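You operate a simulated robot arm through the tools that you are given. There is no shell and no other tool. Be economical: measure what you need, move in short steps, check, and stop when the job is done.

You are at the controls of a simulated two-armed robot. One attempt, no reset.

TASK
Swap the part-full pan under the yellow pipe for the empty 320 ml pan, then run two flushes.
Fine: stand the part-full pan on the free mark; spill nothing; the other pans stay. Set down upright: what you pick out, steel pan.

The check looks at the end state, three seconds after you hand in, the way a careful person would. Anything else that was tipped, shoved, dropped, spilled or broken makes it a failure.

THE ROBOT
Two 7-joint arms with fingered hands on one trunk, on a base that drives. Base frame: it is fixed to the floor where the robot stands at the start and does not move with it; the origin is under the middle of the robot, x ahead of it, y to its left, z up; the surface under the hand at the start is at about z = 780. Units: mm, degrees, N and s.
The left shoulder is at the start at [53, 104, 1044], the right one opposite. With the tool pointing down near the work surface each hand reaches from about 280 to 600 mm from the robot's upright axis, wherever it stands, measured 20 degrees to its own side. Places, roughly: first white outline on the display bench [500, 700, 800]. Payload 2.4 kg a hand.
The TCP of each hand is the grasp point between the finger pads, 17 mm short of the fingertips. In the tool frame z runs along the fingers and y along their closing line. Largest opening 88 mm; the body of the gripper starts 47 mm behind the TCP. The gripper is a hand of 2 fingers: y runs from the thumb to the fingers, the wrist lies at [0, 0, -165] in the tool frame, and closing takes about 1.5 s.
Orientation is that of the tool frame in the base frame, as a unit quaternion [w, x, y, z]. With the fingers straight down and closing along the base's y, the tool's x points along the base's -x, its y along +y and its z along -z.

THE INTERFACE
- The arms move only by the tool jog_arm. It takes "left_commands", "right_commands" or both (then of equal length, played together; a hand with none holds still); each is one flat list of numbers, 6 for each row, row after row: the shift along the base's x, y, z in mm, then the turn, a rotation vector about the base's x, y, z in degrees. In form: [x, y, z, rx, ry, rz, x, y, z, rx, ry, rz, ...]. A call has 1 to 12 rows; each row is the pose to reach, as a shift and turn from the pose commanded when the call began. "left_grip" and "right_grip" are, for a hand that has rows, the gripper command, from -1 (shut) to 1 (fully open), values between in proportion, set as the call begins (left out, the last holds). Rows are played at 5 a second. More than 50 mm and 8.6 degrees between two rows, or a gripper value outside its range, and nothing of the call is played. Where a pose cannot be reached the arm comes as near as it can. A force on the tool above 90 N (or 10 N above the force at the start of the call, whichever is more), or a blocked arm, ends the call early, and 0.2 s more pass. The fingers move at their own pace (about 153 mm/s each) and stop on an object; they squeeze with about 25 N. The grip force told is the motor's: it shows also when the fingers shut on nothing. Time passes only in rows, and 0.2 s behind the last, so rows that repeat a pose let the fingers close. The reply holds the time, the measured pose of the TCP, the force on the tool along the base axes, the opening and the grip force, in the units named above and with some noise, with the torque about the TCP (base axes, N m) and any sound that the robot's microphone picked up, and new pictures: "pictures" is both (left out), scene, wrist or none (wrist: the cameras of the hands that moved).
- Cameras (640 x 400 px; columns grow to the right, rows downward): "scene" is now at [126.4, 14.7, 965.6]; the picture's right is [0.15, -0.99, 0.00], its down [-0.17, -0.03, -0.99] and it looks along [0.97, 0.15, -0.17] (base axes); focal length 214 px, centre (320, 200). "left" rides on the left gripper at [-50, 3, -63] in its tool frame; the picture's right is [-0.06, -1.00, 0.00], its down [0.78, -0.05, -0.62] and it looks along [0.62, -0.04, 0.79] (tool axes); focal length 275 px, centre (320, 200). "right" rides on the right gripper at [50, 3, -64] in its tool frame; the picture's right is [-0.06, 1.00, 0.00], its down [-0.78, -0.05, -0.62] and it looks along [-0.62, -0.04, 0.79] (tool axes); focal length 275 px, centre (320, 200). There is no depth. A picture from a camera that has moved, and an enlarged one, comes with that camera's place and axes in the base frame and with its lens.
- lift_body(by): slides the trunk up (or, below 0, down) by that many mm; the arms and the scene camera ride with it, the base frame stays. It gives what a move gives, with no picture.
- steer(legs): drives the robot by 1 to 6 legs, each [ahead, left, turn to the left] in mm, mm and degrees, along the robot's own axes; the way and the turn of a leg run together, so that a leg with both is an arc; at most 1500 mm and 180 degrees a leg. The arms and the cameras ride along, it lands a little off, and it stops where it bumps. It gives what a move gives, and a new picture of the scene camera.
- set_fingers(finger1, thumb_bend, hand): sets how far each is bent, from 0 (flat) to 1 (curled in); at 0.3 the hand is open as for a grip, at 0.7 the pads meet at the TCP. One left out holds its place. A second passes; each finger stops where it meets its share of the squeeze, and holds until it gets a number again. A gripper value or a shape takes the hand back. It gives what a move gives, with no picture; readings hold the bend of each and the force on the fingers (four entries, about 0 where the hand has none), thumb and palm.
- hand_shape(shape, hand): the hand has 2 fingers and takes this shape, open, in about a second: jaw (thumb against the fingers, like two jaws); tri (thumb and two fingers); tip (a fingertip pinch); poke (one finger out to press); point (the index stretched); flat (the hand flat); cup (the hand cupped); fist (a fist). The gripper value then closes the fingers along that shape, each until it touches; the sizes above hold for jaw. It gives what a move gives, with no picture.
- turn_head(pan, tilt): turns the head with the scene camera to pan (to the left, within 60 degrees either way) and tilt (down, from -29 to 69), counted from straight ahead of the robot. It gives what a move gives, and a new picture of the scene camera.
- zoom(camera, box): a new picture of the part [left, top, right, bottom] of that camera's present view, enlarged. It takes no simulated time.
- close_job(): hands the job in; it is judged then, once.

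Work in short steps. Places have to be worked out from the pictures, the camera data and where the tool is seen: move nearer, look again, correct. Check each grasp and each placing, and mend what went wrong. You have 120 turns and 260 pictures in all, those below and enlarged ones among them. Open the grippers and draw the arms clear of the work before you hand the job in, unless the task says otherwise; then end with one line.

The tools are called as name(argument=value, ...) on one line, values as JSON. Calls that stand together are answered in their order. jog_arm: Moves the arms, as the interface text tells. Its arguments: {"type":"object","properties":{"left_commands":{"type":"array","items":{"type":"number"}},"left_grip":{"type":"number"},"right_commands":{"type":"array","items":{"type":"number"}},"right_grip":{"type":"number"},"pictures":{"type":"string","enum":["both","scene","wrist","none"]}},"required":[]} The other tools are called the same way: lift_body (by) slides the trunk up or down; hand_shape (shape, hand) gives the hand a shape; set_fingers (finger1, thumb_bend, hand) moves the fingers one by one; steer (legs) drives the base; turn_head (pan, tilt) turns the head that bears the scene camera; zoom (camera, box) takes an enlarged picture of a part of a camera's view; close_job () hands the job in.

At the start:

```text
clock: 0.0
left_tool_pos: [383.8, 300.3, 1080.4]
left_orientation: [0.0, 0.0, 1.0, 0.0]
left_wrist_force: [0.6, 0.3, -0.2]
left_wrist_torque: [0.01, 0.0, -0.02]
left_gripper_width: 87.9
left_grip_force: 0.0
left_shape: jaw
left_bend: [0.3, 0.3]
left_finger forces: [0.0, 0.1, 0.0, 0.0, 0.1, 0.0]
right_tool_pos: [356.1, -24.3, 1070.3]
right_orientation: [0.0, 0.0, 1.0, 0.0]
right_wrist_force: [0.0, 0.5, 0.7]
right_wrist_torque: [-0.01, 0.0, -0.03]
right_gripper_width: 88.2
right_grip_force: 0.1
right_shape: jaw
right_bend: [0.3, 0.3]
right_finger forces: [0.0, 0.0, 0.0, 0.0, 0.0, 0.0]
trunk travel left (down, up): [-275.0, 575.0]
robot x, y, heading: [-0.3, 1.4, 0.2]
head pan, tilt: [8.8, 9.7]
```

scene: 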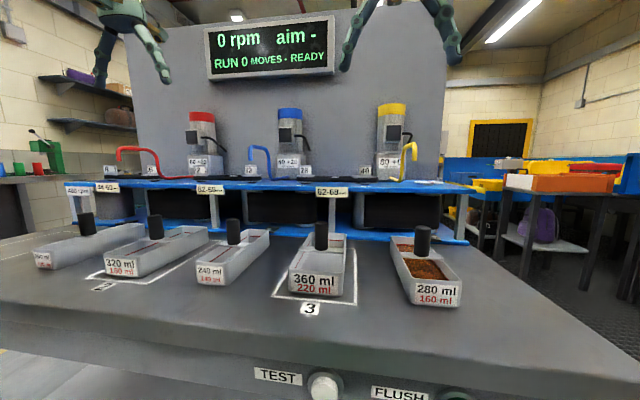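
right: 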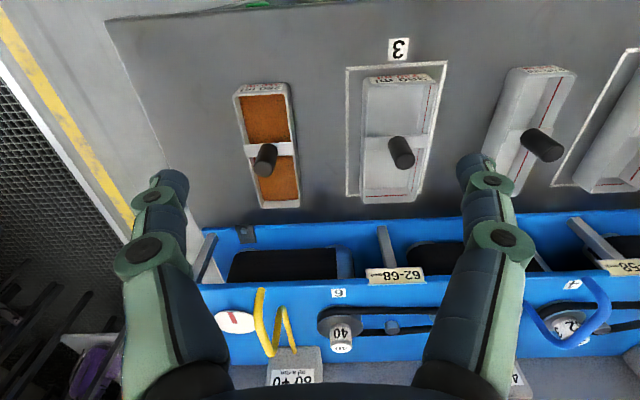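
left: 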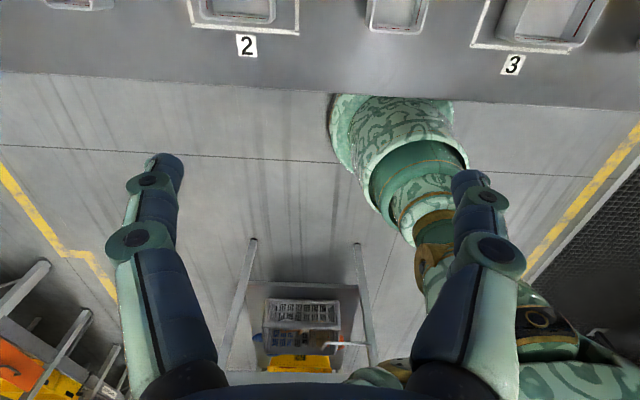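

I'll look around first: the bench to the left and details of the display, pans and controls.

zoom(camera="scene", box=[20, 160, 340, 360])

zoom(camera="scene", box=[240, 160, 560, 400])

turn_head(pan=55, tilt=20)

turn_head(pan=10, tilt=45)

```text
2.00 times, centred on (180, 260) of scene
camera zoom: at [126.4, 14.7, 965.6], right [0.15, -0.99, 0.0], down [-0.17, -0.03, -0.99], along [0.97, 0.15, -0.17], focal length 429 px, centre (600, 80)
```

zoom: 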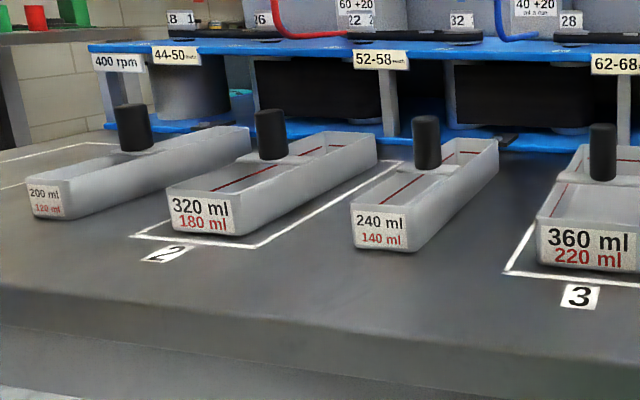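

```text
1.67 times, centred on (400, 280) of scene
camera zoom: at [126.4, 14.7, 965.6], right [0.15, -0.99, 0.0], down [-0.17, -0.03, -0.99], along [0.97, 0.15, -0.17], focal length 358 px, centre (187, 67)
```

zoom: 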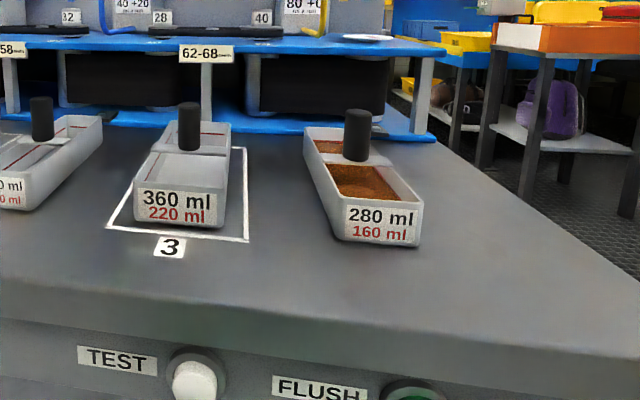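

```text
clock: 1.1
left_tool_pos: [383.9, 299.9, 1080.1]
left_orientation: [0.0, 0.001, 1.0, 0.0]
left_wrist_force: [-1.2, 0.8, 0.2]
left_wrist_torque: [-0.01, -0.03, -0.02]
left_gripper_width: 87.9
left_grip_force: 0.1
left_shape: jaw
left_bend: [0.3, 0.3]
left_finger forces: [0.0, 0.0, 0.0, 0.1, 0.0, 0.1]
right_tool_pos: [356.3, -23.5, 1072.0]
right_orientation: [0.0, 0.0, 1.0, 0.0]
right_wrist_force: [0.5, 0.7, -0.6]
right_wrist_torque: [0.01, -0.01, 0.01]
right_gripper_width: 87.8
right_grip_force: 0.0
right_shape: jaw
right_bend: [0.3, 0.3]
right_finger forces: [0.0, 0.1, 0.0, 0.0, 0.0, 0.1]
trunk travel left (down, up): [-275.0, 575.0]
robot x, y, heading: [-2.6, -3.1, 0.1]
head pan, tilt: [55.0, 20.0]
camera scene: at [88.1, 76.7, 948.9], right [0.82, -0.57, 0.0], down [-0.2, -0.28, -0.94], along [0.54, 0.77, -0.34], focal length 214 px, centre (320, 200)
```

scene: 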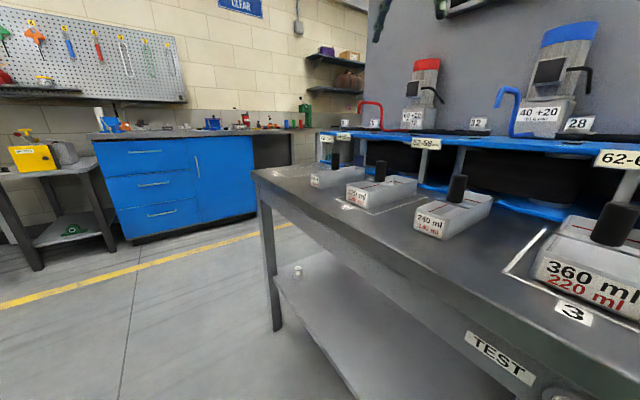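

```text
clock: 2.3
left_tool_pos: [385.2, 299.5, 1079.4]
left_orientation: [0.001, 0.0, 1.0, 0.0]
left_wrist_force: [0.8, -0.1, 0.6]
left_wrist_torque: [0.03, 0.02, -0.01]
left_gripper_width: 88.0
left_grip_force: 0.1
left_shape: jaw
left_bend: [0.3, 0.3]
left_finger forces: [0.0, 0.0, 0.1, 0.0, 0.1, 0.1]
right_tool_pos: [355.4, -24.3, 1070.5]
right_orientation: [0.0, 0.0, 1.0, 0.0]
right_wrist_force: [-0.3, -0.7, -0.5]
right_wrist_torque: [0.01, -0.05, -0.02]
right_gripper_width: 87.7
right_grip_force: 0.1
right_shape: jaw
right_bend: [0.3, 0.3]
right_finger forces: [0.1, 0.0, 0.0, 0.0, 0.1, 0.0]
trunk travel left (down, up): [-275.0, 575.0]
robot x, y, heading: [3.6, -0.0, 0.3]
head pan, tilt: [10.0, 45.0]
camera scene: at [114.7, 14.6, 910.2], right [0.17, -0.98, 0.0], down [-0.7, -0.12, -0.71], along [0.7, 0.12, -0.71], focal length 214 px, centre (320, 200)
```

scene: 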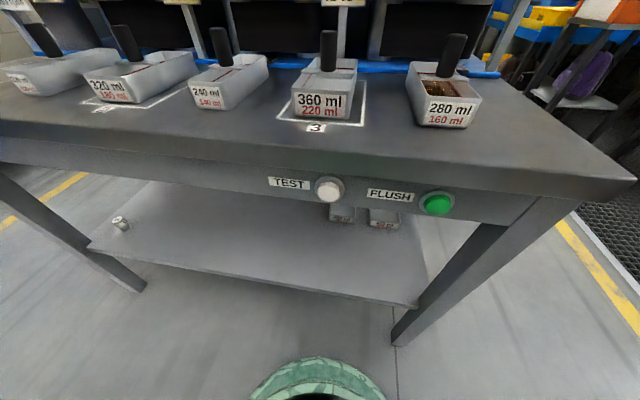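

The part-full pan appears to be the 280 ml one, but I need to understand the pipes and the marks. Zooming in on the machinery and looking further.

turn_head(pan=-5, tilt=5)

zoom(camera="scene", box=[180, 80, 420, 230])

zoom(camera="right", box=[160, 60, 480, 400])

```text
clock: 3.3
left_tool_pos: [385.2, 299.4, 1079.9]
left_orientation: [0.001, 0.0, 1.0, -0.001]
left_wrist_force: [0.7, 0.1, 0.5]
left_wrist_torque: [-0.03, -0.02, -0.01]
left_gripper_width: 87.9
left_grip_force: 0.0
left_shape: jaw
left_bend: [0.3, 0.3]
left_finger forces: [0.1, 0.0, 0.0, 0.0, 0.1, 0.0]
right_tool_pos: [355.9, -23.2, 1070.4]
right_orientation: [0.0, 0.001, 1.0, 0.0]
right_wrist_force: [0.1, -0.4, -0.3]
right_wrist_torque: [-0.01, -0.03, 0.02]
right_gripper_width: 88.1
right_grip_force: 0.0
right_shape: jaw
right_bend: [0.3, 0.3]
right_finger forces: [0.0, 0.0, 0.1, 0.0, 0.1, 0.0]
trunk travel left (down, up): [-275.0, 575.0]
robot x, y, heading: [-0.9, -0.2, -0.0]
head pan, tilt: [-5.0, 5.0]
camera scene: at [126.1, -7.5, 973.1], right [-0.09, -1.0, 0.0], down [-0.09, 0.01, -1.0], along [0.99, -0.09, -0.09], focal length 214 px, centre (320, 200)
```

scene: 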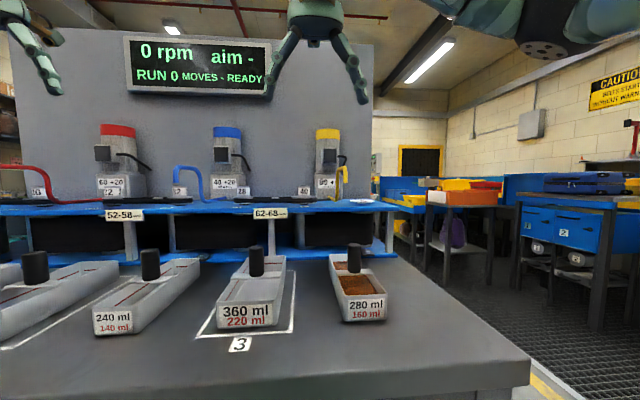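

```text
2.67 times, centred on (300, 155) of scene
camera zoom: at [126.1, -7.5, 973.1], right [-0.09, -1.0, 0.0], down [-0.09, 0.01, -1.0], along [0.99, -0.09, -0.09], focal length 572 px, centre (373, 320)
```

zoom: 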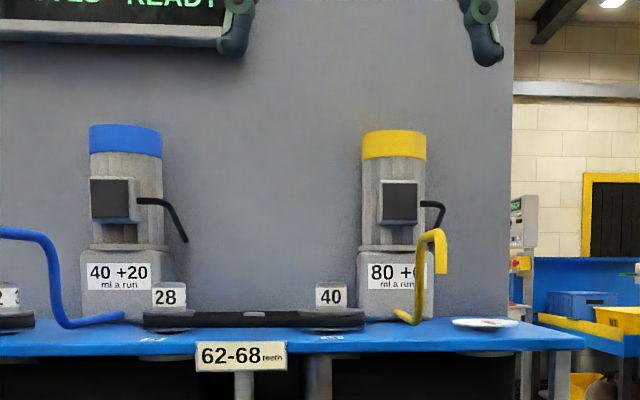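

```text
1.18 times, centred on (320, 230) of right
camera zoom: at [306.8, -21.2, 1134.0], right [0.06, 1.0, 0.0], down [0.78, -0.05, 0.62], along [0.62, -0.04, -0.79], focal length 324 px, centre (320, 165)
```

zoom: 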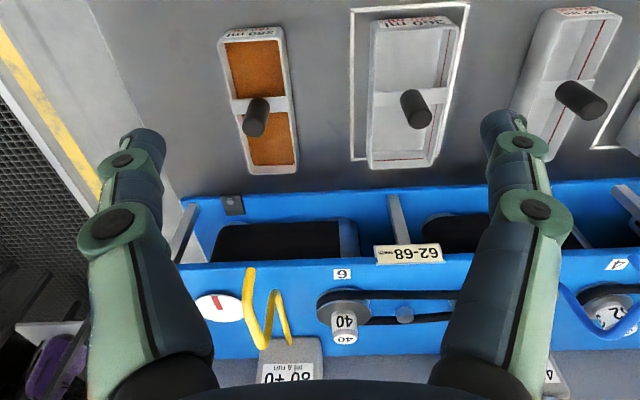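

The 280 ml pan (part full) sits under the yellow outlet (~x549, y-97, z970); 320 ml is on mark 2 (y≈375); the free mark is #1 near y=700. I'll take the right hand nearer the 280 pan's knob to measure it.

jog_arm(right_commands=[20, -35, -30, 0, 0, 0, 40, -69, -60, 0, 0, 0, 40, -69, -60, 0, 0, 0])

zoom(camera="right", box=[180, 40, 480, 400])

```text
refused: row 1 steps farther than a row can; nothing moved
```

```text
1.11 times, centred on (330, 220) of right
camera zoom: at [306.8, -21.2, 1134.0], right [0.06, 1.0, 0.0], down [0.78, -0.05, 0.62], along [0.62, -0.04, -0.79], focal length 306 px, centre (309, 178)
```

zoom: 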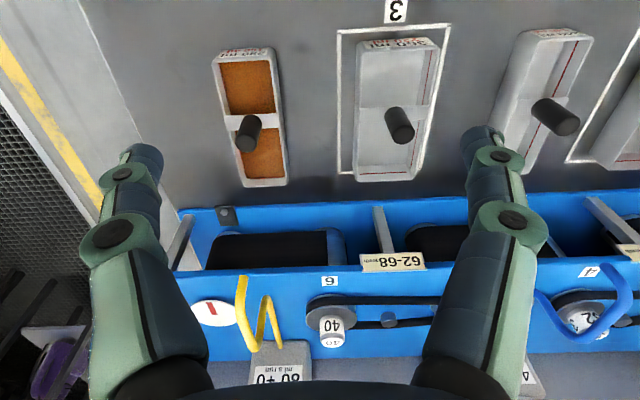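

Rows were slightly over 50 mm; splitting into smaller steps.

jog_arm(right_commands=[10, -17, -15, 0, 0, 0, 20, -35, -30, 0, 0, 0, 30, -52, -45, 0, 0, 0, 40, -69, -60, 0, 0, 0, 40, -69, -60, 0, 0, 0])

```text
clock: 4.5
left_tool_pos: [384.5, 300.4, 1079.9]
left_orientation: [0.0, 0.0, 1.0, 0.0]
left_wrist_force: [-0.6, 0.9, -0.7]
left_wrist_torque: [0.01, -0.02, 0.01]
left_gripper_width: 87.9
left_grip_force: 0.0
left_shape: jaw
left_bend: [0.3, 0.3]
left_finger forces: [0.1, 0.0, 0.0, 0.0, 0.1, 0.0]
right_tool_pos: [394.9, -95.5, 1011.3]
right_orientation: [0.0, 0.0, 1.0, 0.0]
right_wrist_force: [0.4, -0.3, -0.5]
right_wrist_torque: [-0.03, -0.02, 0.02]
right_gripper_width: 87.7
right_grip_force: 0.0
right_shape: jaw
right_bend: [0.3, 0.3]
right_finger forces: [0.1, 0.0, 0.0, 0.2, 0.1, 0.0]
trunk travel left (down, up): [-275.0, 575.0]
robot x, y, heading: [1.9, -0.8, -0.1]
head pan, tilt: [-5.0, 5.0]
camera scene: at [126.1, -7.6, 973.2], right [-0.09, -1.0, 0.0], down [-0.09, 0.01, -1.0], along [0.99, -0.09, -0.09], focal length 214 px, centre (320, 200)
camera right: at [345.1, -92.9, 1075.4], right [0.06, 1.0, 0.0], down [0.78, -0.05, 0.62], along [0.62, -0.04, -0.79], focal length 275 px, centre (320, 200)
```

scene: 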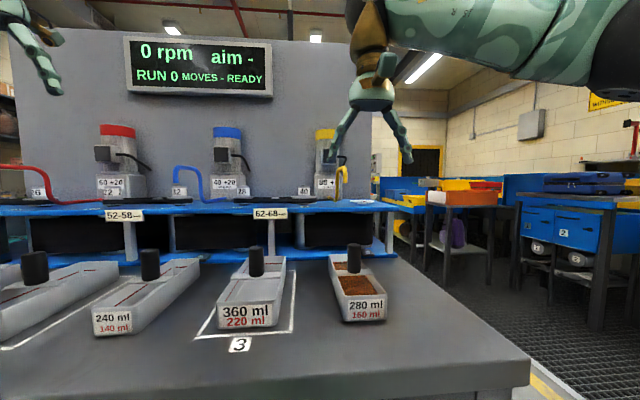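
right: 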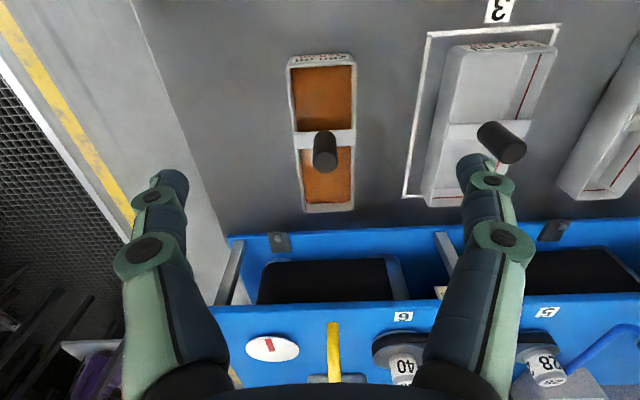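

The knob axis is estimated at (465, -96), z 820–868, rim z≈819. The yellow hook overhangs at x≈490, so I'll tilt the hand 25° toward the robot and come in low from the front.

jog_arm(right_commands=[2, 0, -30, 0, -8, 0, 4, 0, -60, 0, -16, 0, 6, -1, -90, 0, -24, 0, 8, -1, -120, 0, -25, 0, 9, -1, -145, 0, -25, 0, 9, -1, -145, 0, -25, 0])

```text
clock: 5.9
left_tool_pos: [384.9, 300.1, 1079.0]
left_orientation: [0.0, 0.0, 1.0, 0.0]
left_wrist_force: [0.6, 0.1, 0.0]
left_wrist_torque: [-0.01, -0.03, 0.02]
left_gripper_width: 88.0
left_grip_force: 0.0
left_shape: jaw
left_bend: [0.3, 0.3]
left_finger forces: [0.1, 0.1, 0.0, 0.0, 0.1, 0.0]
right_tool_pos: [404.8, -94.0, 865.9]
right_orientation: [0.217, -0.001, 0.976, 0.0]
right_wrist_force: [0.1, 0.2, -0.2]
right_wrist_torque: [0.03, 0.0, 0.01]
right_gripper_width: 88.0
right_grip_force: 0.1
right_shape: jaw
right_bend: [0.3, 0.3]
right_finger forces: [0.0, 0.0, 0.1, 0.0, 0.0, 0.0]
trunk travel left (down, up): [-275.0, 575.0]
robot x, y, heading: [-3.3, 1.0, -0.2]
head pan, tilt: [-5.0, 5.0]
camera scene: at [126.1, -7.6, 973.2], right [-0.09, -1.0, 0.0], down [-0.09, 0.01, -1.0], along [0.99, -0.09, -0.09], focal length 214 px, centre (320, 200)
camera right: at [332.2, -91.7, 902.0], right [0.06, 1.0, 0.03], down [0.45, -0.05, 0.89], along [0.89, -0.04, -0.45], focal length 275 px, centre (320, 200)
```

scene: 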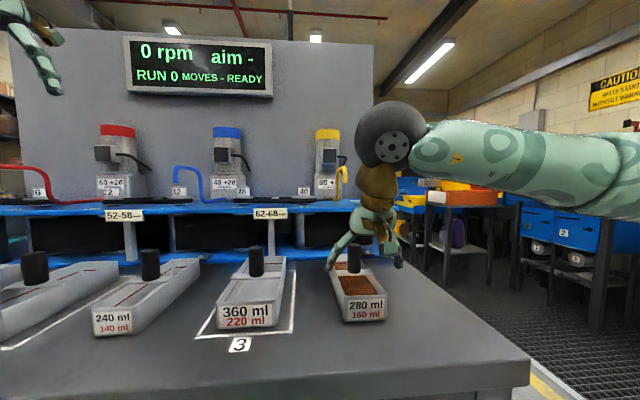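
right: 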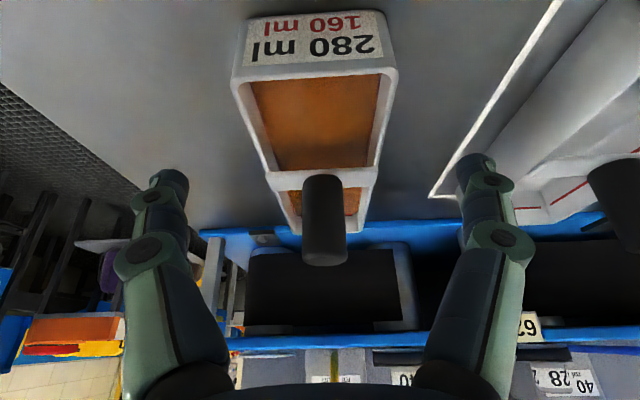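

The knob is centred between the fingers, and its estimate is confirmed at (465, -96.5), z 822–864. I'll lower 17 mm, advance 60 mm and check before closing.

jog_arm(right_commands=[0, -2, -17, 0, 0, 0, 20, -2, -17, 0, 0, 0, 40, -2, -17, 0, 0, 0, 60, -2, -17, 0, 0, 0, 60, -2, -17, 0, 0, 0])

zoom(camera="scene", box=[280, 120, 440, 330])

```text
clock: 7.1
left_tool_pos: [384.9, 300.3, 1079.0]
left_orientation: [0.0, 0.0, 1.0, 0.001]
left_wrist_force: [0.3, 0.6, -0.3]
left_wrist_torque: [-0.01, -0.01, -0.04]
left_gripper_width: 87.6
left_grip_force: 0.0
left_shape: jaw
left_bend: [0.3, 0.3]
left_finger forces: [0.0, 0.0, 0.0, 0.0, 0.0, 0.0]
right_tool_pos: [466.3, -94.9, 846.8]
right_orientation: [0.217, 0.001, 0.976, 0.0]
right_wrist_force: [-0.8, 0.5, 0.0]
right_wrist_torque: [0.02, 0.01, 0.0]
right_gripper_width: 88.0
right_grip_force: 0.1
right_shape: jaw
right_bend: [0.3, 0.3]
right_finger forces: [0.0, 0.0, 0.0, 0.0, 0.1, 0.1]
trunk travel left (down, up): [-275.0, 575.0]
robot x, y, heading: [-2.1, -1.1, -0.1]
head pan, tilt: [-5.0, 5.0]
camera scene: at [126.1, -7.5, 973.2], right [-0.09, -1.0, 0.0], down [-0.09, 0.01, -1.0], along [0.99, -0.09, -0.09], focal length 214 px, centre (320, 200)
camera right: at [394.0, -92.8, 884.0], right [0.06, 1.0, 0.03], down [0.45, -0.05, 0.89], along [0.89, -0.04, -0.45], focal length 275 px, centre (320, 200)
```

scene: 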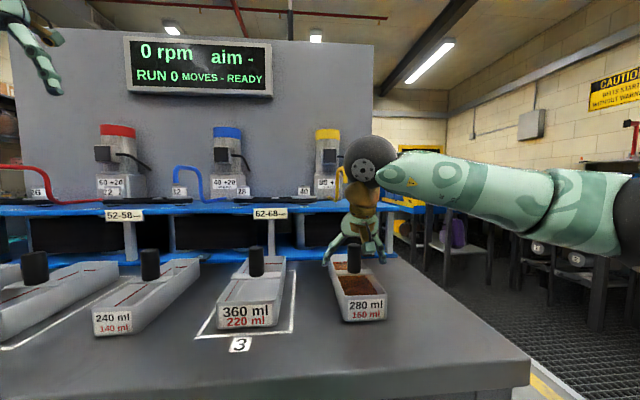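
right: 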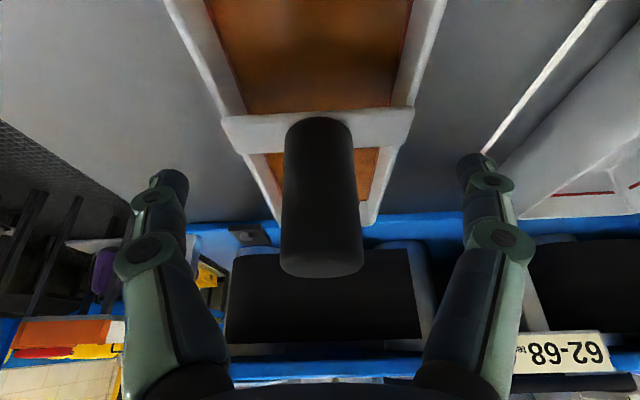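

```text
1.90 times, centred on (360, 225) of scene
camera zoom: at [126.1, -7.5, 973.2], right [-0.09, -1.0, 0.0], down [-0.09, 0.01, -1.0], along [0.99, -0.09, -0.09], focal length 408 px, centre (244, 152)
```

zoom: 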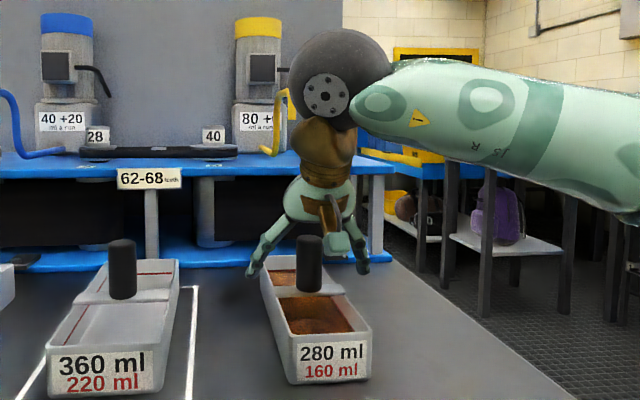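

The knob is between the pads at the TCP. Closing the right gripper.

jog_arm(right_commands=[0, 0, 0, 0, 0, 0, 0, 0, 0, 0, 0, 0, 0, 0, 0, 0, 0, 0, 0, 0, 0, 0, 0, 0, 0, 0, 0, 0, 0, 0, 0, 0, 0, 0, 0, 0, 0, 0, 0, 0, 0, 0, 0, 0, 0, 0, 0, 0], right_grip=-1, pictures="wrist")

```text
clock: 8.9
left_tool_pos: [384.2, 300.2, 1080.0]
left_orientation: [0.001, 0.001, 1.0, 0.0]
left_wrist_force: [0.4, -0.2, 0.0]
left_wrist_torque: [-0.01, -0.01, 0.04]
left_gripper_width: 88.0
left_grip_force: 0.0
left_shape: jaw
left_bend: [0.3, 0.3]
left_finger forces: [0.0, 0.0, 0.0, 0.0, 0.0, 0.1]
right_tool_pos: [465.1, -94.6, 847.6]
right_orientation: [0.217, 0.0, 0.976, 0.001]
right_wrist_force: [0.0, 0.3, 0.4]
right_wrist_torque: [-0.02, 0.04, 0.05]
right_gripper_width: 15.8
right_grip_force: 25.3
right_shape: jaw
right_bend: [0.73, 0.7]
right_finger forces: [22.2, 0.0, 0.0, 0.0, 22.1, 0.1]
trunk travel left (down, up): [-275.0, 575.0]
robot x, y, heading: [1.6, -0.3, 0.0]
head pan, tilt: [-5.0, 5.0]
camera right: at [393.9, -92.8, 884.1], right [0.06, 1.0, 0.03], down [0.45, -0.05, 0.89], along [0.89, -0.04, -0.45], focal length 275 px, centre (320, 200)
```

right: 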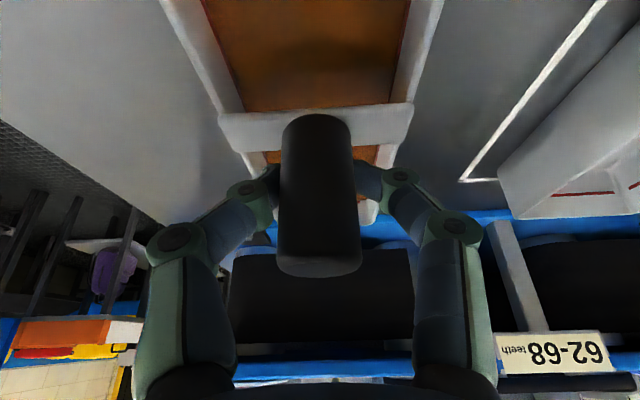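

Opening of 15.8 mm versus ~22 mm knob suggests I'm gripping a bit behind the knob's axis. I'll reopen, back off 6 mm, and close again.

jog_arm(right_commands=[0, 0, 0, 0, 0, 0, 0, 0, 0, 0, 0, 0, 0, 0, 0, 0, 0, 0, -6, 0, 0, 0, 0, 0, -6, 0, 0, 0, 0, 0], right_grip=0.2, pictures="none")

jog_arm(right_commands=[0, 0, 0, 0, 0, 0, 0, 0, 0, 0, 0, 0, 0, 0, 0, 0, 0, 0, 0, 0, 0, 0, 0, 0, 0, 0, 0, 0, 0, 0, 0, 0, 0, 0, 0, 0], right_grip=-1, pictures="both")

```text
clock: 10.1
left_tool_pos: [384.8, 299.1, 1080.7]
left_orientation: [0.0, 0.0, 1.0, 0.0]
left_wrist_force: [0.2, 0.0, 0.0]
left_wrist_torque: [-0.02, -0.01, -0.01]
left_gripper_width: 87.9
left_grip_force: 0.1
left_shape: jaw
left_bend: [0.3, 0.3]
left_finger forces: [0.0, 0.1, 0.0, 0.1, 0.0, 0.0]
right_tool_pos: [459.0, -95.0, 847.6]
right_orientation: [0.217, 0.0, 0.976, -0.001]
right_wrist_force: [0.1, 0.2, 0.0]
right_wrist_torque: [-0.02, -0.01, 0.02]
right_gripper_width: 52.6
right_grip_force: 0.1
right_shape: jaw
right_bend: [0.71, 0.71]
right_finger forces: [0.0, 0.0, 0.1, 0.1, 0.0, 0.0]
trunk travel left (down, up): [-275.0, 575.0]
robot x, y, heading: [-1.9, 0.4, -0.1]
head pan, tilt: [-5.0, 5.0]
```

```text
clock: 11.5
left_tool_pos: [385.3, 299.9, 1080.4]
left_orientation: [0.0, -0.001, 1.0, 0.0]
left_wrist_force: [0.2, 0.1, -0.2]
left_wrist_torque: [0.01, 0.02, -0.03]
left_gripper_width: 87.8
left_grip_force: 0.1
left_shape: jaw
left_bend: [0.3, 0.3]
left_finger forces: [0.1, 0.0, 0.0, 0.0, 0.0, 0.1]
right_tool_pos: [459.8, -96.3, 846.7]
right_orientation: [0.217, -0.001, 0.976, 0.0]
right_wrist_force: [0.5, 0.4, -0.5]
right_wrist_torque: [0.02, 0.0, -0.03]
right_gripper_width: 15.8
right_grip_force: 25.1
right_shape: jaw
right_bend: [0.73, 0.7]
right_finger forces: [21.9, 0.0, 0.0, 0.0, 22.1, 0.0]
trunk travel left (down, up): [-275.0, 575.0]
robot x, y, heading: [-0.8, -0.0, 0.3]
head pan, tilt: [-5.0, 5.0]
camera scene: at [126.2, -7.6, 973.2], right [-0.09, -1.0, 0.0], down [-0.09, 0.01, -1.0], along [0.99, -0.09, -0.09], focal length 214 px, centre (320, 200)
camera right: at [387.9, -93.1, 883.5], right [0.06, 1.0, 0.03], down [0.45, -0.05, 0.89], along [0.89, -0.04, -0.45], focal length 275 px, centre (320, 200)
```

scene: 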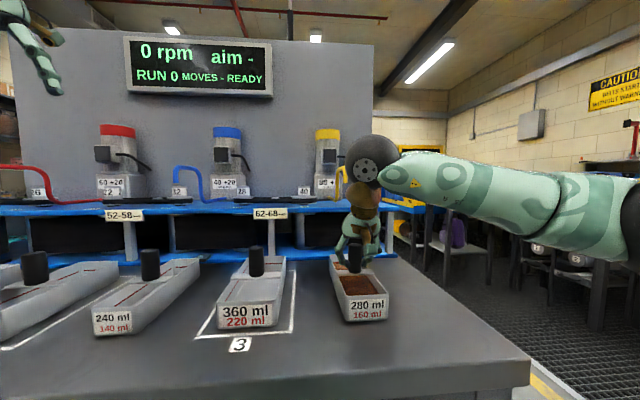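
right: 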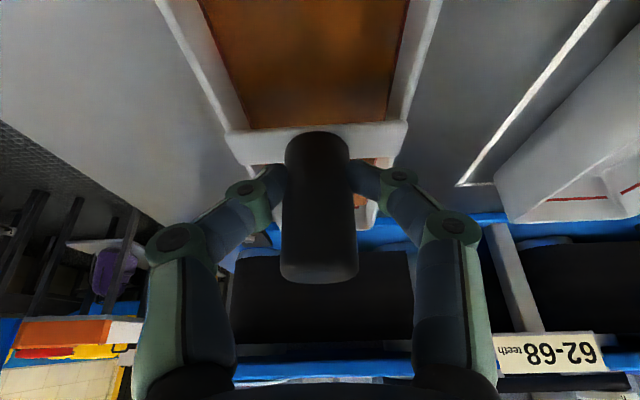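

Same 15.8 mm, so that is the knob's true width; grip is firm. Lift gently 12 mm and check.

jog_arm(right_commands=[0, 0, 2, 0, 0, 0, 0, 0, 5, 0, 0, 0, 0, 0, 9, 0, 0, 0, 0, 0, 12, 0, 0, 0, 0, 0, 12, 0, 0, 0, 0, 0, 12, 0, 0, 0])

zoom(camera="scene", box=[280, 150, 440, 350])

```text
clock: 12.9
left_tool_pos: [385.0, 300.4, 1079.3]
left_orientation: [0.0, 0.0, 1.0, 0.0]
left_wrist_force: [-0.3, 0.4, -0.8]
left_wrist_torque: [0.01, 0.0, 0.0]
left_gripper_width: 87.8
left_grip_force: 0.1
left_shape: jaw
left_bend: [0.3, 0.3]
left_finger forces: [0.0, 0.0, 0.0, 0.0, 0.0, 0.1]
right_tool_pos: [460.4, -96.4, 860.4]
right_orientation: [0.217, 0.0, 0.976, 0.0]
right_wrist_force: [-0.4, -0.7, -1.8]
right_wrist_torque: [-0.02, 0.05, 0.01]
right_gripper_width: 15.4
right_grip_force: 24.8
right_shape: jaw
right_bend: [0.73, 0.7]
right_finger forces: [22.0, 0.0, 0.0, 0.1, 22.1, 0.0]
trunk travel left (down, up): [-275.0, 575.0]
robot x, y, heading: [4.3, -0.2, -0.2]
head pan, tilt: [-5.0, 5.0]
camera scene: at [126.2, -7.6, 973.2], right [-0.09, -1.0, 0.0], down [-0.09, 0.01, -1.0], along [0.99, -0.09, -0.09], focal length 214 px, centre (320, 200)
camera right: at [388.1, -93.4, 896.2], right [0.06, 1.0, 0.03], down [0.45, -0.05, 0.89], along [0.89, -0.04, -0.45], focal length 275 px, centre (320, 200)
```

scene: 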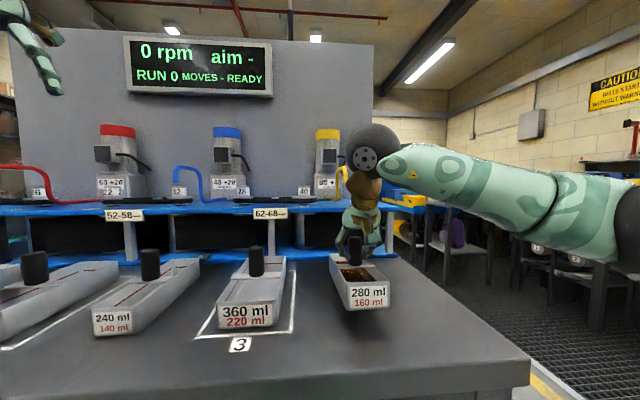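
right: 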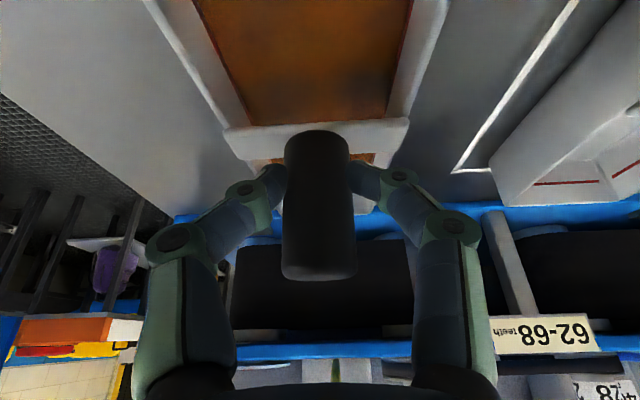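

```text
2.00 times, centred on (360, 250) of scene
camera zoom: at [126.2, -7.6, 973.2], right [-0.09, -1.0, 0.0], down [-0.09, 0.01, -1.0], along [0.99, -0.09, -0.09], focal length 429 px, centre (240, 100)
```

zoom: 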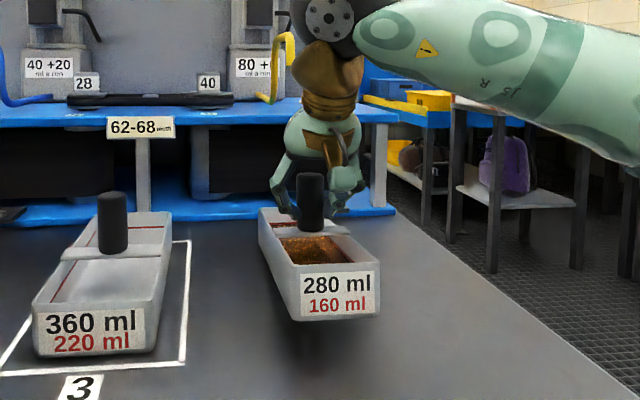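

The pan is off the bench but hangs about 6° nose-up (front high). I'll level it by turning the hand -6° about y.

jog_arm(right_commands=[0, 0, 2, 0, -2, 0, 0, 0, 4, 0, -4, 0, 0, 0, 6, 0, -6, 0, 0, 0, 6, 0, -6, 0, 0, 0, 6, 0, -6, 0, 0, 0, 6, 0, -6, 0])

zoom(camera="scene", box=[280, 150, 440, 350])

```text
clock: 14.3
left_tool_pos: [385.1, 300.2, 1081.2]
left_orientation: [0.0, 0.0, 1.0, 0.0]
left_wrist_force: [-0.2, -0.6, -0.5]
left_wrist_torque: [0.01, 0.0, -0.01]
left_gripper_width: 88.1
left_grip_force: 0.0
left_shape: jaw
left_bend: [0.3, 0.3]
left_finger forces: [0.0, 0.0, 0.0, 0.0, 0.1, 0.1]
right_tool_pos: [459.9, -96.1, 865.5]
right_orientation: [0.267, 0.0, 0.964, 0.0]
right_wrist_force: [-0.3, -0.3, -1.9]
right_wrist_torque: [0.01, 0.06, 0.01]
right_gripper_width: 15.5
right_grip_force: 24.8
right_shape: jaw
right_bend: [0.73, 0.7]
right_finger forces: [22.0, 0.0, 0.0, 0.1, 22.0, 0.0]
trunk travel left (down, up): [-275.0, 575.0]
robot x, y, heading: [2.4, 1.4, -0.2]
head pan, tilt: [-5.0, 5.0]
camera scene: at [126.2, -7.6, 973.2], right [-0.09, -1.0, 0.0], down [-0.09, 0.01, -1.0], along [0.99, -0.09, -0.09], focal length 214 px, centre (320, 200)
camera right: at [384.9, -93.2, 894.5], right [0.05, 1.0, 0.03], down [0.35, -0.05, 0.93], along [0.93, -0.04, -0.36], focal length 275 px, centre (320, 200)
```

scene: 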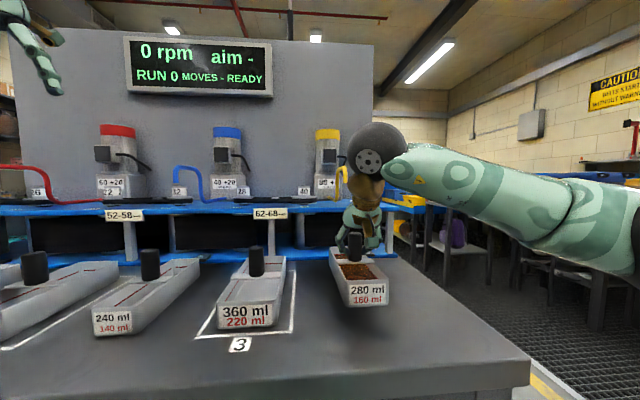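
right: 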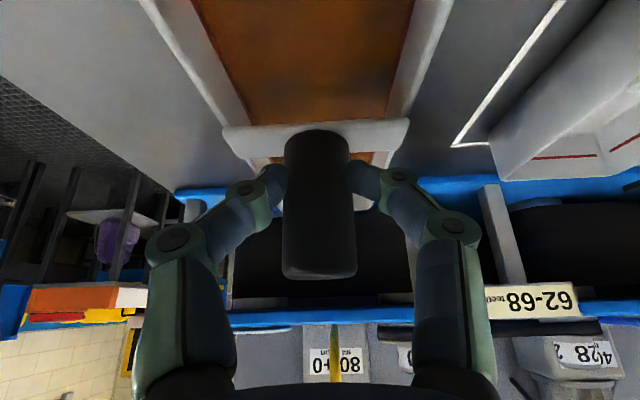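

```text
2.00 times, centred on (360, 250) of scene
camera zoom: at [126.2, -7.6, 973.2], right [-0.09, -1.0, 0.0], down [-0.09, 0.01, -1.0], along [0.99, -0.09, -0.09], focal length 429 px, centre (240, 100)
```

zoom: 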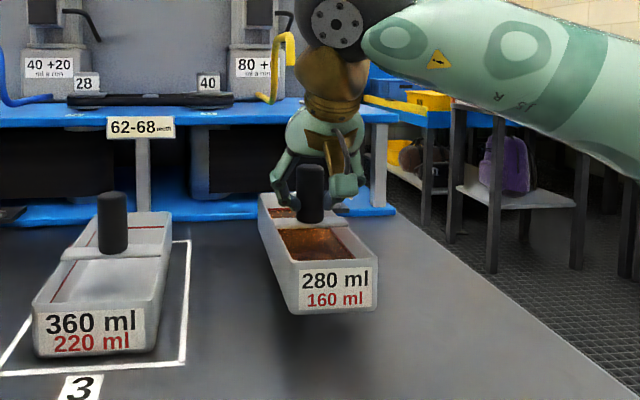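

Pan now appears level. Back the base up 130 mm so the pan clears the pipe.

steer(legs=[[-130, 0, 0]])

lift_body(by=110)

zoom(camera="scene", box=[0, 0, 640, 400])

```text
clock: 15.6
left_tool_pos: [256.4, 298.5, 1080.2]
left_orientation: [0.0, 0.003, 1.0, 0.0]
left_wrist_force: [-0.4, 0.6, 1.2]
left_wrist_torque: [-0.02, 0.01, 0.0]
left_gripper_width: 88.1
left_grip_force: 0.1
left_shape: jaw
left_bend: [0.3, 0.3]
left_finger forces: [0.0, 0.0, 0.0, 0.0, 0.0, 0.0]
right_tool_pos: [329.7, -97.2, 865.0]
right_orientation: [0.267, 0.004, 0.964, -0.002]
right_wrist_force: [0.3, 0.1, -0.8]
right_wrist_torque: [0.01, 0.0, 0.0]
right_gripper_width: 15.5
right_grip_force: 24.7
right_shape: jaw
right_bend: [0.73, 0.7]
right_finger forces: [22.1, 0.0, 0.0, 0.0, 22.1, 0.0]
trunk travel left (down, up): [-275.0, 575.0]
robot x, y, heading: [-129.1, 1.2, -0.6]
head pan, tilt: [-5.0, 5.0]
camera scene: at [-4.0, -8.0, 973.2], right [-0.09, -1.0, 0.0], down [-0.09, 0.01, -1.0], along [0.99, -0.09, -0.09], focal length 214 px, centre (320, 200)
```

scene: 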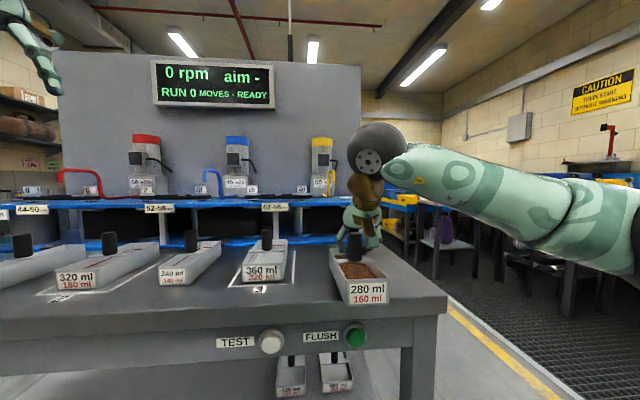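

```text
clock: 17.0
left_tool_pos: [256.6, 297.7, 1189.8]
left_orientation: [0.0, 0.004, 1.0, 0.001]
left_wrist_force: [0.6, 1.0, -0.4]
left_wrist_torque: [0.02, -0.03, 0.0]
left_gripper_width: 87.9
left_grip_force: 0.0
left_shape: jaw
left_bend: [0.3, 0.3]
left_finger forces: [0.0, 0.0, 0.0, 0.1, 0.0, 0.0]
right_tool_pos: [329.5, -97.6, 977.1]
right_orientation: [0.267, 0.003, 0.964, -0.002]
right_wrist_force: [0.0, 0.6, -1.2]
right_wrist_torque: [0.0, 0.02, 0.0]
right_gripper_width: 15.4
right_grip_force: 24.8
right_shape: jaw
right_bend: [0.73, 0.7]
right_finger forces: [22.1, 0.0, 0.0, 0.1, 22.1, 0.1]
trunk travel left (down, up): [-385.0, 465.0]
robot x, y, heading: [-128.3, 1.1, -0.3]
head pan, tilt: [-5.0, 5.0]
```

```text
1.00 times, centred on (320, 200) of scene (not enlarged: the box is as wide or as high as the picture)
camera zoom: at [-7.4, -7.9, 1083.5], right [-0.09, -1.0, 0.0], down [-0.09, 0.01, -1.0], along [0.99, -0.09, -0.09], focal length 214 px, centre (320, 200)
```

zoom: 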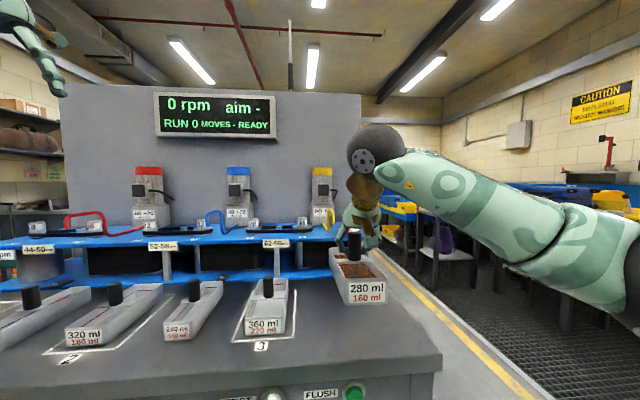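

Clear of the pipe and level. Drive left ~795 mm toward mark 1.

steer(legs=[[0, 400, 0], [0, 390, 0.4]])

turn_head(pan=-8, tilt=30)

```text
clock: 21.6
left_tool_pos: [259.1, 1088.6, 1189.9]
left_orientation: [0.0, -0.002, 1.0, 0.0]
left_wrist_force: [0.4, 0.3, -0.7]
left_wrist_torque: [-0.02, -0.02, 0.02]
left_gripper_width: 87.7
left_grip_force: 0.2
left_shape: jaw
left_bend: [0.3, 0.3]
left_finger forces: [0.1, 0.0, 0.1, 0.1, 0.0, 0.0]
right_tool_pos: [335.4, 695.5, 976.0]
right_orientation: [0.267, -0.002, 0.964, 0.001]
right_wrist_force: [0.5, -0.1, -2.5]
right_wrist_torque: [-0.03, 0.02, 0.01]
right_gripper_width: 15.6
right_grip_force: 24.6
right_shape: jaw
right_bend: [0.73, 0.7]
right_finger forces: [22.1, 0.0, 0.1, 0.0, 22.1, 0.0]
trunk travel left (down, up): [-385.0, 465.0]
robot x, y, heading: [-124.2, 787.7, 0.4]
head pan, tilt: [-5.0, 5.0]
camera scene: at [-1.5, 781.6, 1083.6], right [-0.08, -1.0, 0.0], down [-0.09, 0.01, -1.0], along [0.99, -0.08, -0.09], focal length 214 px, centre (320, 200)
```

scene: 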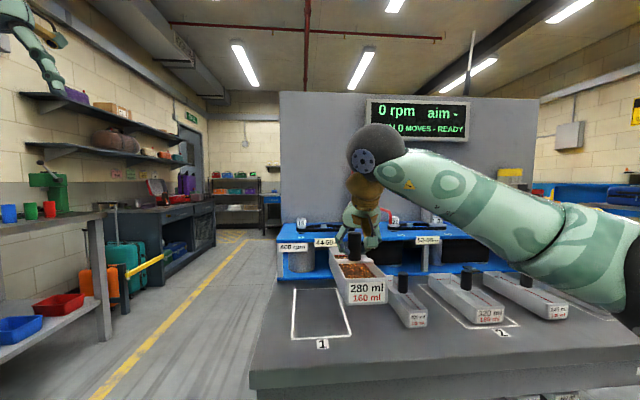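

```text
clock: 22.5
left_tool_pos: [259.5, 1090.3, 1190.4]
left_orientation: [-0.001, -0.002, 1.0, 0.0]
left_wrist_force: [0.0, -0.5, 0.1]
left_wrist_torque: [-0.02, 0.02, -0.03]
left_gripper_width: 87.9
left_grip_force: 0.1
left_shape: jaw
left_bend: [0.3, 0.3]
left_finger forces: [0.1, 0.1, 0.0, 0.0, 0.0, 0.0]
right_tool_pos: [336.4, 694.0, 975.8]
right_orientation: [0.268, -0.002, 0.964, 0.0]
right_wrist_force: [-0.2, 0.2, -1.0]
right_wrist_torque: [0.0, 0.09, -0.01]
right_gripper_width: 15.6
right_grip_force: 25.4
right_shape: jaw
right_bend: [0.73, 0.7]
right_finger forces: [22.2, 0.0, 0.1, 0.0, 22.0, 0.1]
trunk travel left (down, up): [-385.0, 465.0]
robot x, y, heading: [-121.4, 787.8, 0.0]
head pan, tilt: [-8.0, 30.0]
camera scene: at [-3.4, 776.8, 1043.3], right [-0.14, -0.99, 0.0], down [-0.49, 0.07, -0.87], along [0.86, -0.12, -0.5], focal length 214 px, centre (320, 200)
```

scene: 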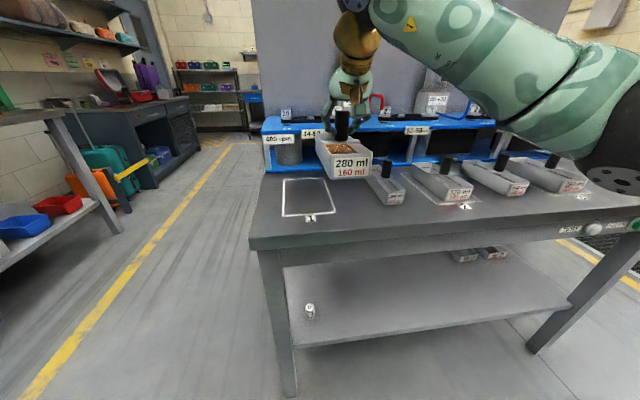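

Zoom on the mark 1 outline for coordinates.

zoom(camera="scene", box=[240, 120, 400, 240])

zoom(camera="right", box=[0, 0, 640, 400])

```text
3.33 times, centred on (320, 180) of scene
camera zoom: at [-3.4, 776.8, 1043.3], right [-0.14, -0.99, 0.0], down [-0.49, 0.07, -0.87], along [0.86, -0.12, -0.5], focal length 715 px, centre (320, 267)
```

zoom: 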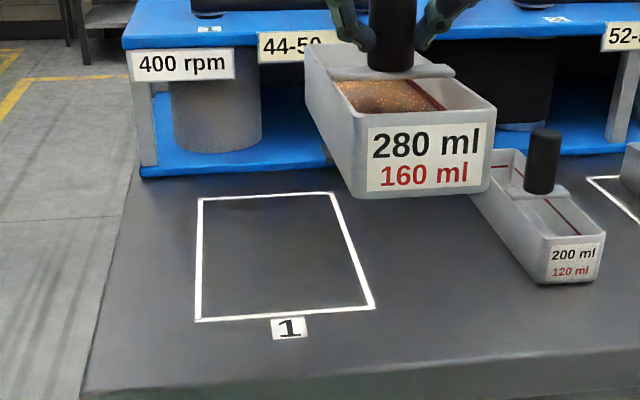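

```text
1.00 times, centred on (320, 200) of right (not enlarged: the box is as wide or as high as the picture)
camera zoom: at [261.1, 696.6, 1004.6], right [0.05, 1.0, 0.03], down [0.35, -0.05, 0.93], along [0.93, -0.04, -0.36], focal length 275 px, centre (320, 200)
```

zoom: 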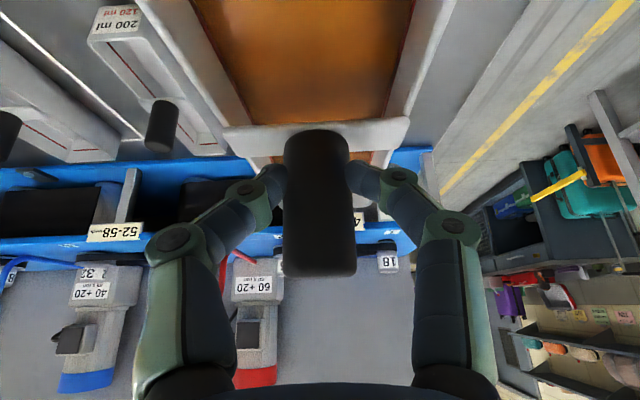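

Mark 1's outline works out at x≈392–584, y≈685–803 (centre 488, 744) in the same frame where the held knob projects correctly. Drive forward 130 and left 48 with the pan high.

steer(legs=[[0, 48, 0], [130, 0, 0]])

turn_head(pan=-10, tilt=40)

zoom(camera="scene", box=[200, 60, 440, 240])

zoom(camera="right", box=[0, 0, 640, 400])

```text
clock: 24.2
left_tool_pos: [385.1, 1139.4, 1189.9]
left_orientation: [-0.001, -0.005, 1.0, 0.0]
left_wrist_force: [-0.2, 0.2, -0.3]
left_wrist_torque: [0.01, 0.0, 0.01]
left_gripper_width: 87.8
left_grip_force: 0.1
left_shape: jaw
left_bend: [0.3, 0.3]
left_finger forces: [0.0, 0.1, 0.0, 0.0, 0.0, 0.0]
right_tool_pos: [463.4, 743.7, 976.6]
right_orientation: [0.267, -0.004, 0.964, 0.001]
right_wrist_force: [1.2, 0.4, -1.3]
right_wrist_torque: [-0.03, 0.05, 0.01]
right_gripper_width: 15.5
right_grip_force: 24.9
right_shape: jaw
right_bend: [0.73, 0.7]
right_finger forces: [22.2, 0.1, 0.1, 0.1, 22.2, 0.1]
trunk travel left (down, up): [-385.0, 465.0]
robot x, y, heading: [1.1, 833.7, 0.4]
head pan, tilt: [-8.0, 30.0]
camera scene: at [123.5, 825.6, 1043.1], right [-0.13, -0.99, 0.0], down [-0.5, 0.07, -0.87], along [0.86, -0.11, -0.5], focal length 214 px, centre (320, 200)
```

scene: 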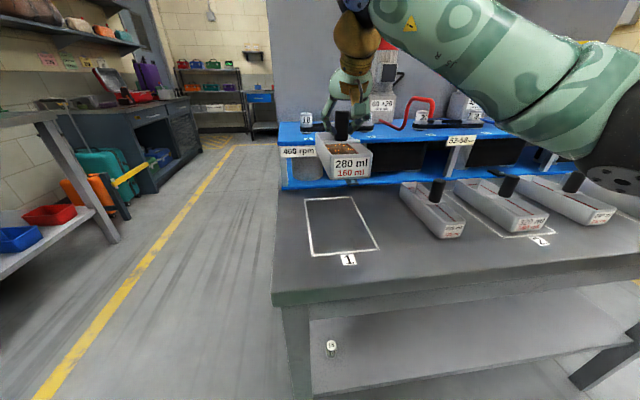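

```text
clock: 25.0
left_tool_pos: [384.6, 1140.3, 1190.0]
left_orientation: [0.0, -0.006, 1.0, 0.0]
left_wrist_force: [0.0, -0.2, 0.1]
left_wrist_torque: [0.05, 0.03, -0.01]
left_gripper_width: 87.9
left_grip_force: 0.0
left_shape: jaw
left_bend: [0.3, 0.3]
left_finger forces: [0.1, 0.0, 0.0, 0.0, 0.0, 0.1]
right_tool_pos: [463.5, 745.2, 974.9]
right_orientation: [0.267, -0.004, 0.964, 0.001]
right_wrist_force: [-0.4, 0.1, -1.4]
right_wrist_torque: [-0.01, 0.04, -0.01]
right_gripper_width: 15.2
right_grip_force: 24.9
right_shape: jaw
right_bend: [0.73, 0.7]
right_finger forces: [22.2, 0.0, 0.0, 0.1, 22.2, 0.1]
trunk travel left (down, up): [-385.0, 465.0]
robot x, y, heading: [2.1, 836.6, 0.5]
head pan, tilt: [-10.0, 40.0]
camera scene: at [117.3, 823.3, 1027.9], right [-0.17, -0.99, 0.0], down [-0.63, 0.11, -0.77], along [0.76, -0.13, -0.64], focal length 214 px, centre (320, 200)
```

scene: 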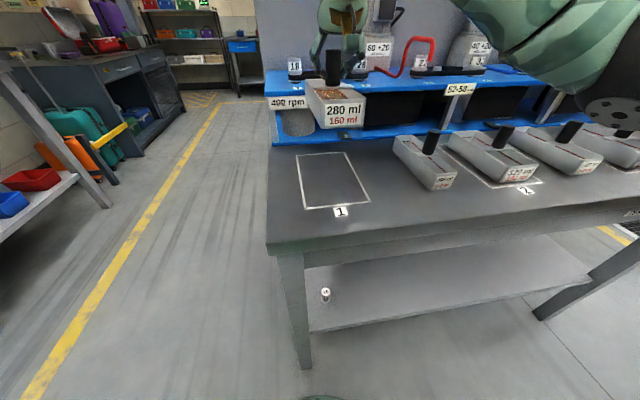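

```text
2.22 times, centred on (320, 150) of scene
camera zoom: at [117.3, 823.3, 1027.9], right [-0.17, -0.99, 0.0], down [-0.63, 0.11, -0.77], along [0.76, -0.13, -0.64], focal length 477 px, centre (320, 311)
```

zoom: 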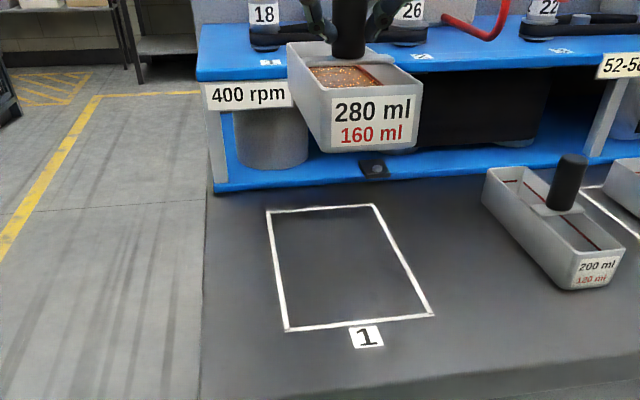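

```text
1.00 times, centred on (320, 200) of right (not enlarged: the box is as wide or as high as the picture)
camera zoom: at [388.1, 746.8, 1004.5], right [0.04, 1.0, 0.03], down [0.35, -0.05, 0.93], along [0.93, -0.03, -0.36], focal length 275 px, centre (320, 200)
```

zoom: 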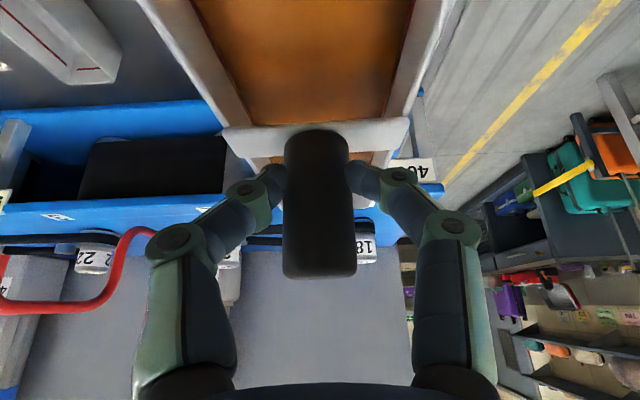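

Fresh view confirms the mark centre ≈(483, 744); the knob is at (463, 745) with the pan centre ~17 mm beyond it, so it's already over the mark. Lower the trunk 108 mm and inspect.

lift_body(by=-108)

zoom(camera="scene", box=[200, 60, 440, 240])

```text
clock: 26.4
left_tool_pos: [384.5, 1139.6, 1083.0]
left_orientation: [-0.001, -0.004, 1.0, -0.001]
left_wrist_force: [0.0, 0.0, 0.0]
left_wrist_torque: [0.0, 0.01, -0.03]
left_gripper_width: 87.8
left_grip_force: 0.1
left_shape: jaw
left_bend: [0.3, 0.3]
left_finger forces: [0.1, 0.0, 0.1, 0.0, 0.0, 0.0]
right_tool_pos: [462.8, 744.3, 869.5]
right_orientation: [0.267, -0.004, 0.964, 0.001]
right_wrist_force: [-0.2, 0.5, -2.1]
right_wrist_torque: [-0.03, 0.04, -0.02]
right_gripper_width: 15.3
right_grip_force: 24.7
right_shape: jaw
right_bend: [0.73, 0.7]
right_finger forces: [22.0, 0.0, 0.0, 0.1, 22.1, 0.0]
trunk travel left (down, up): [-277.0, 573.0]
robot x, y, heading: [-1.0, 836.9, 0.6]
head pan, tilt: [-10.0, 40.0]
```

```text
2.22 times, centred on (320, 150) of scene
camera zoom: at [120.8, 823.3, 919.5], right [-0.17, -0.99, 0.0], down [-0.63, 0.11, -0.77], along [0.76, -0.13, -0.64], focal length 477 px, centre (320, 311)
```

zoom: 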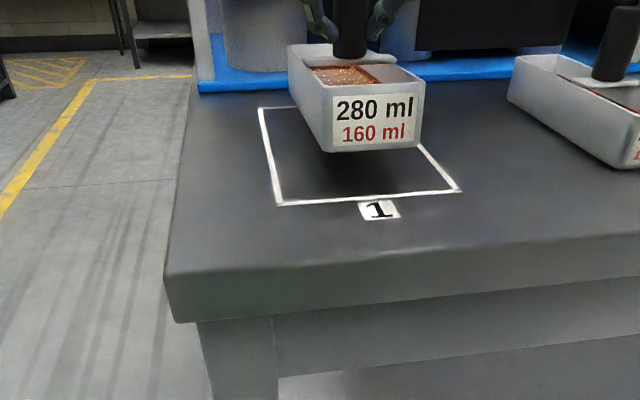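

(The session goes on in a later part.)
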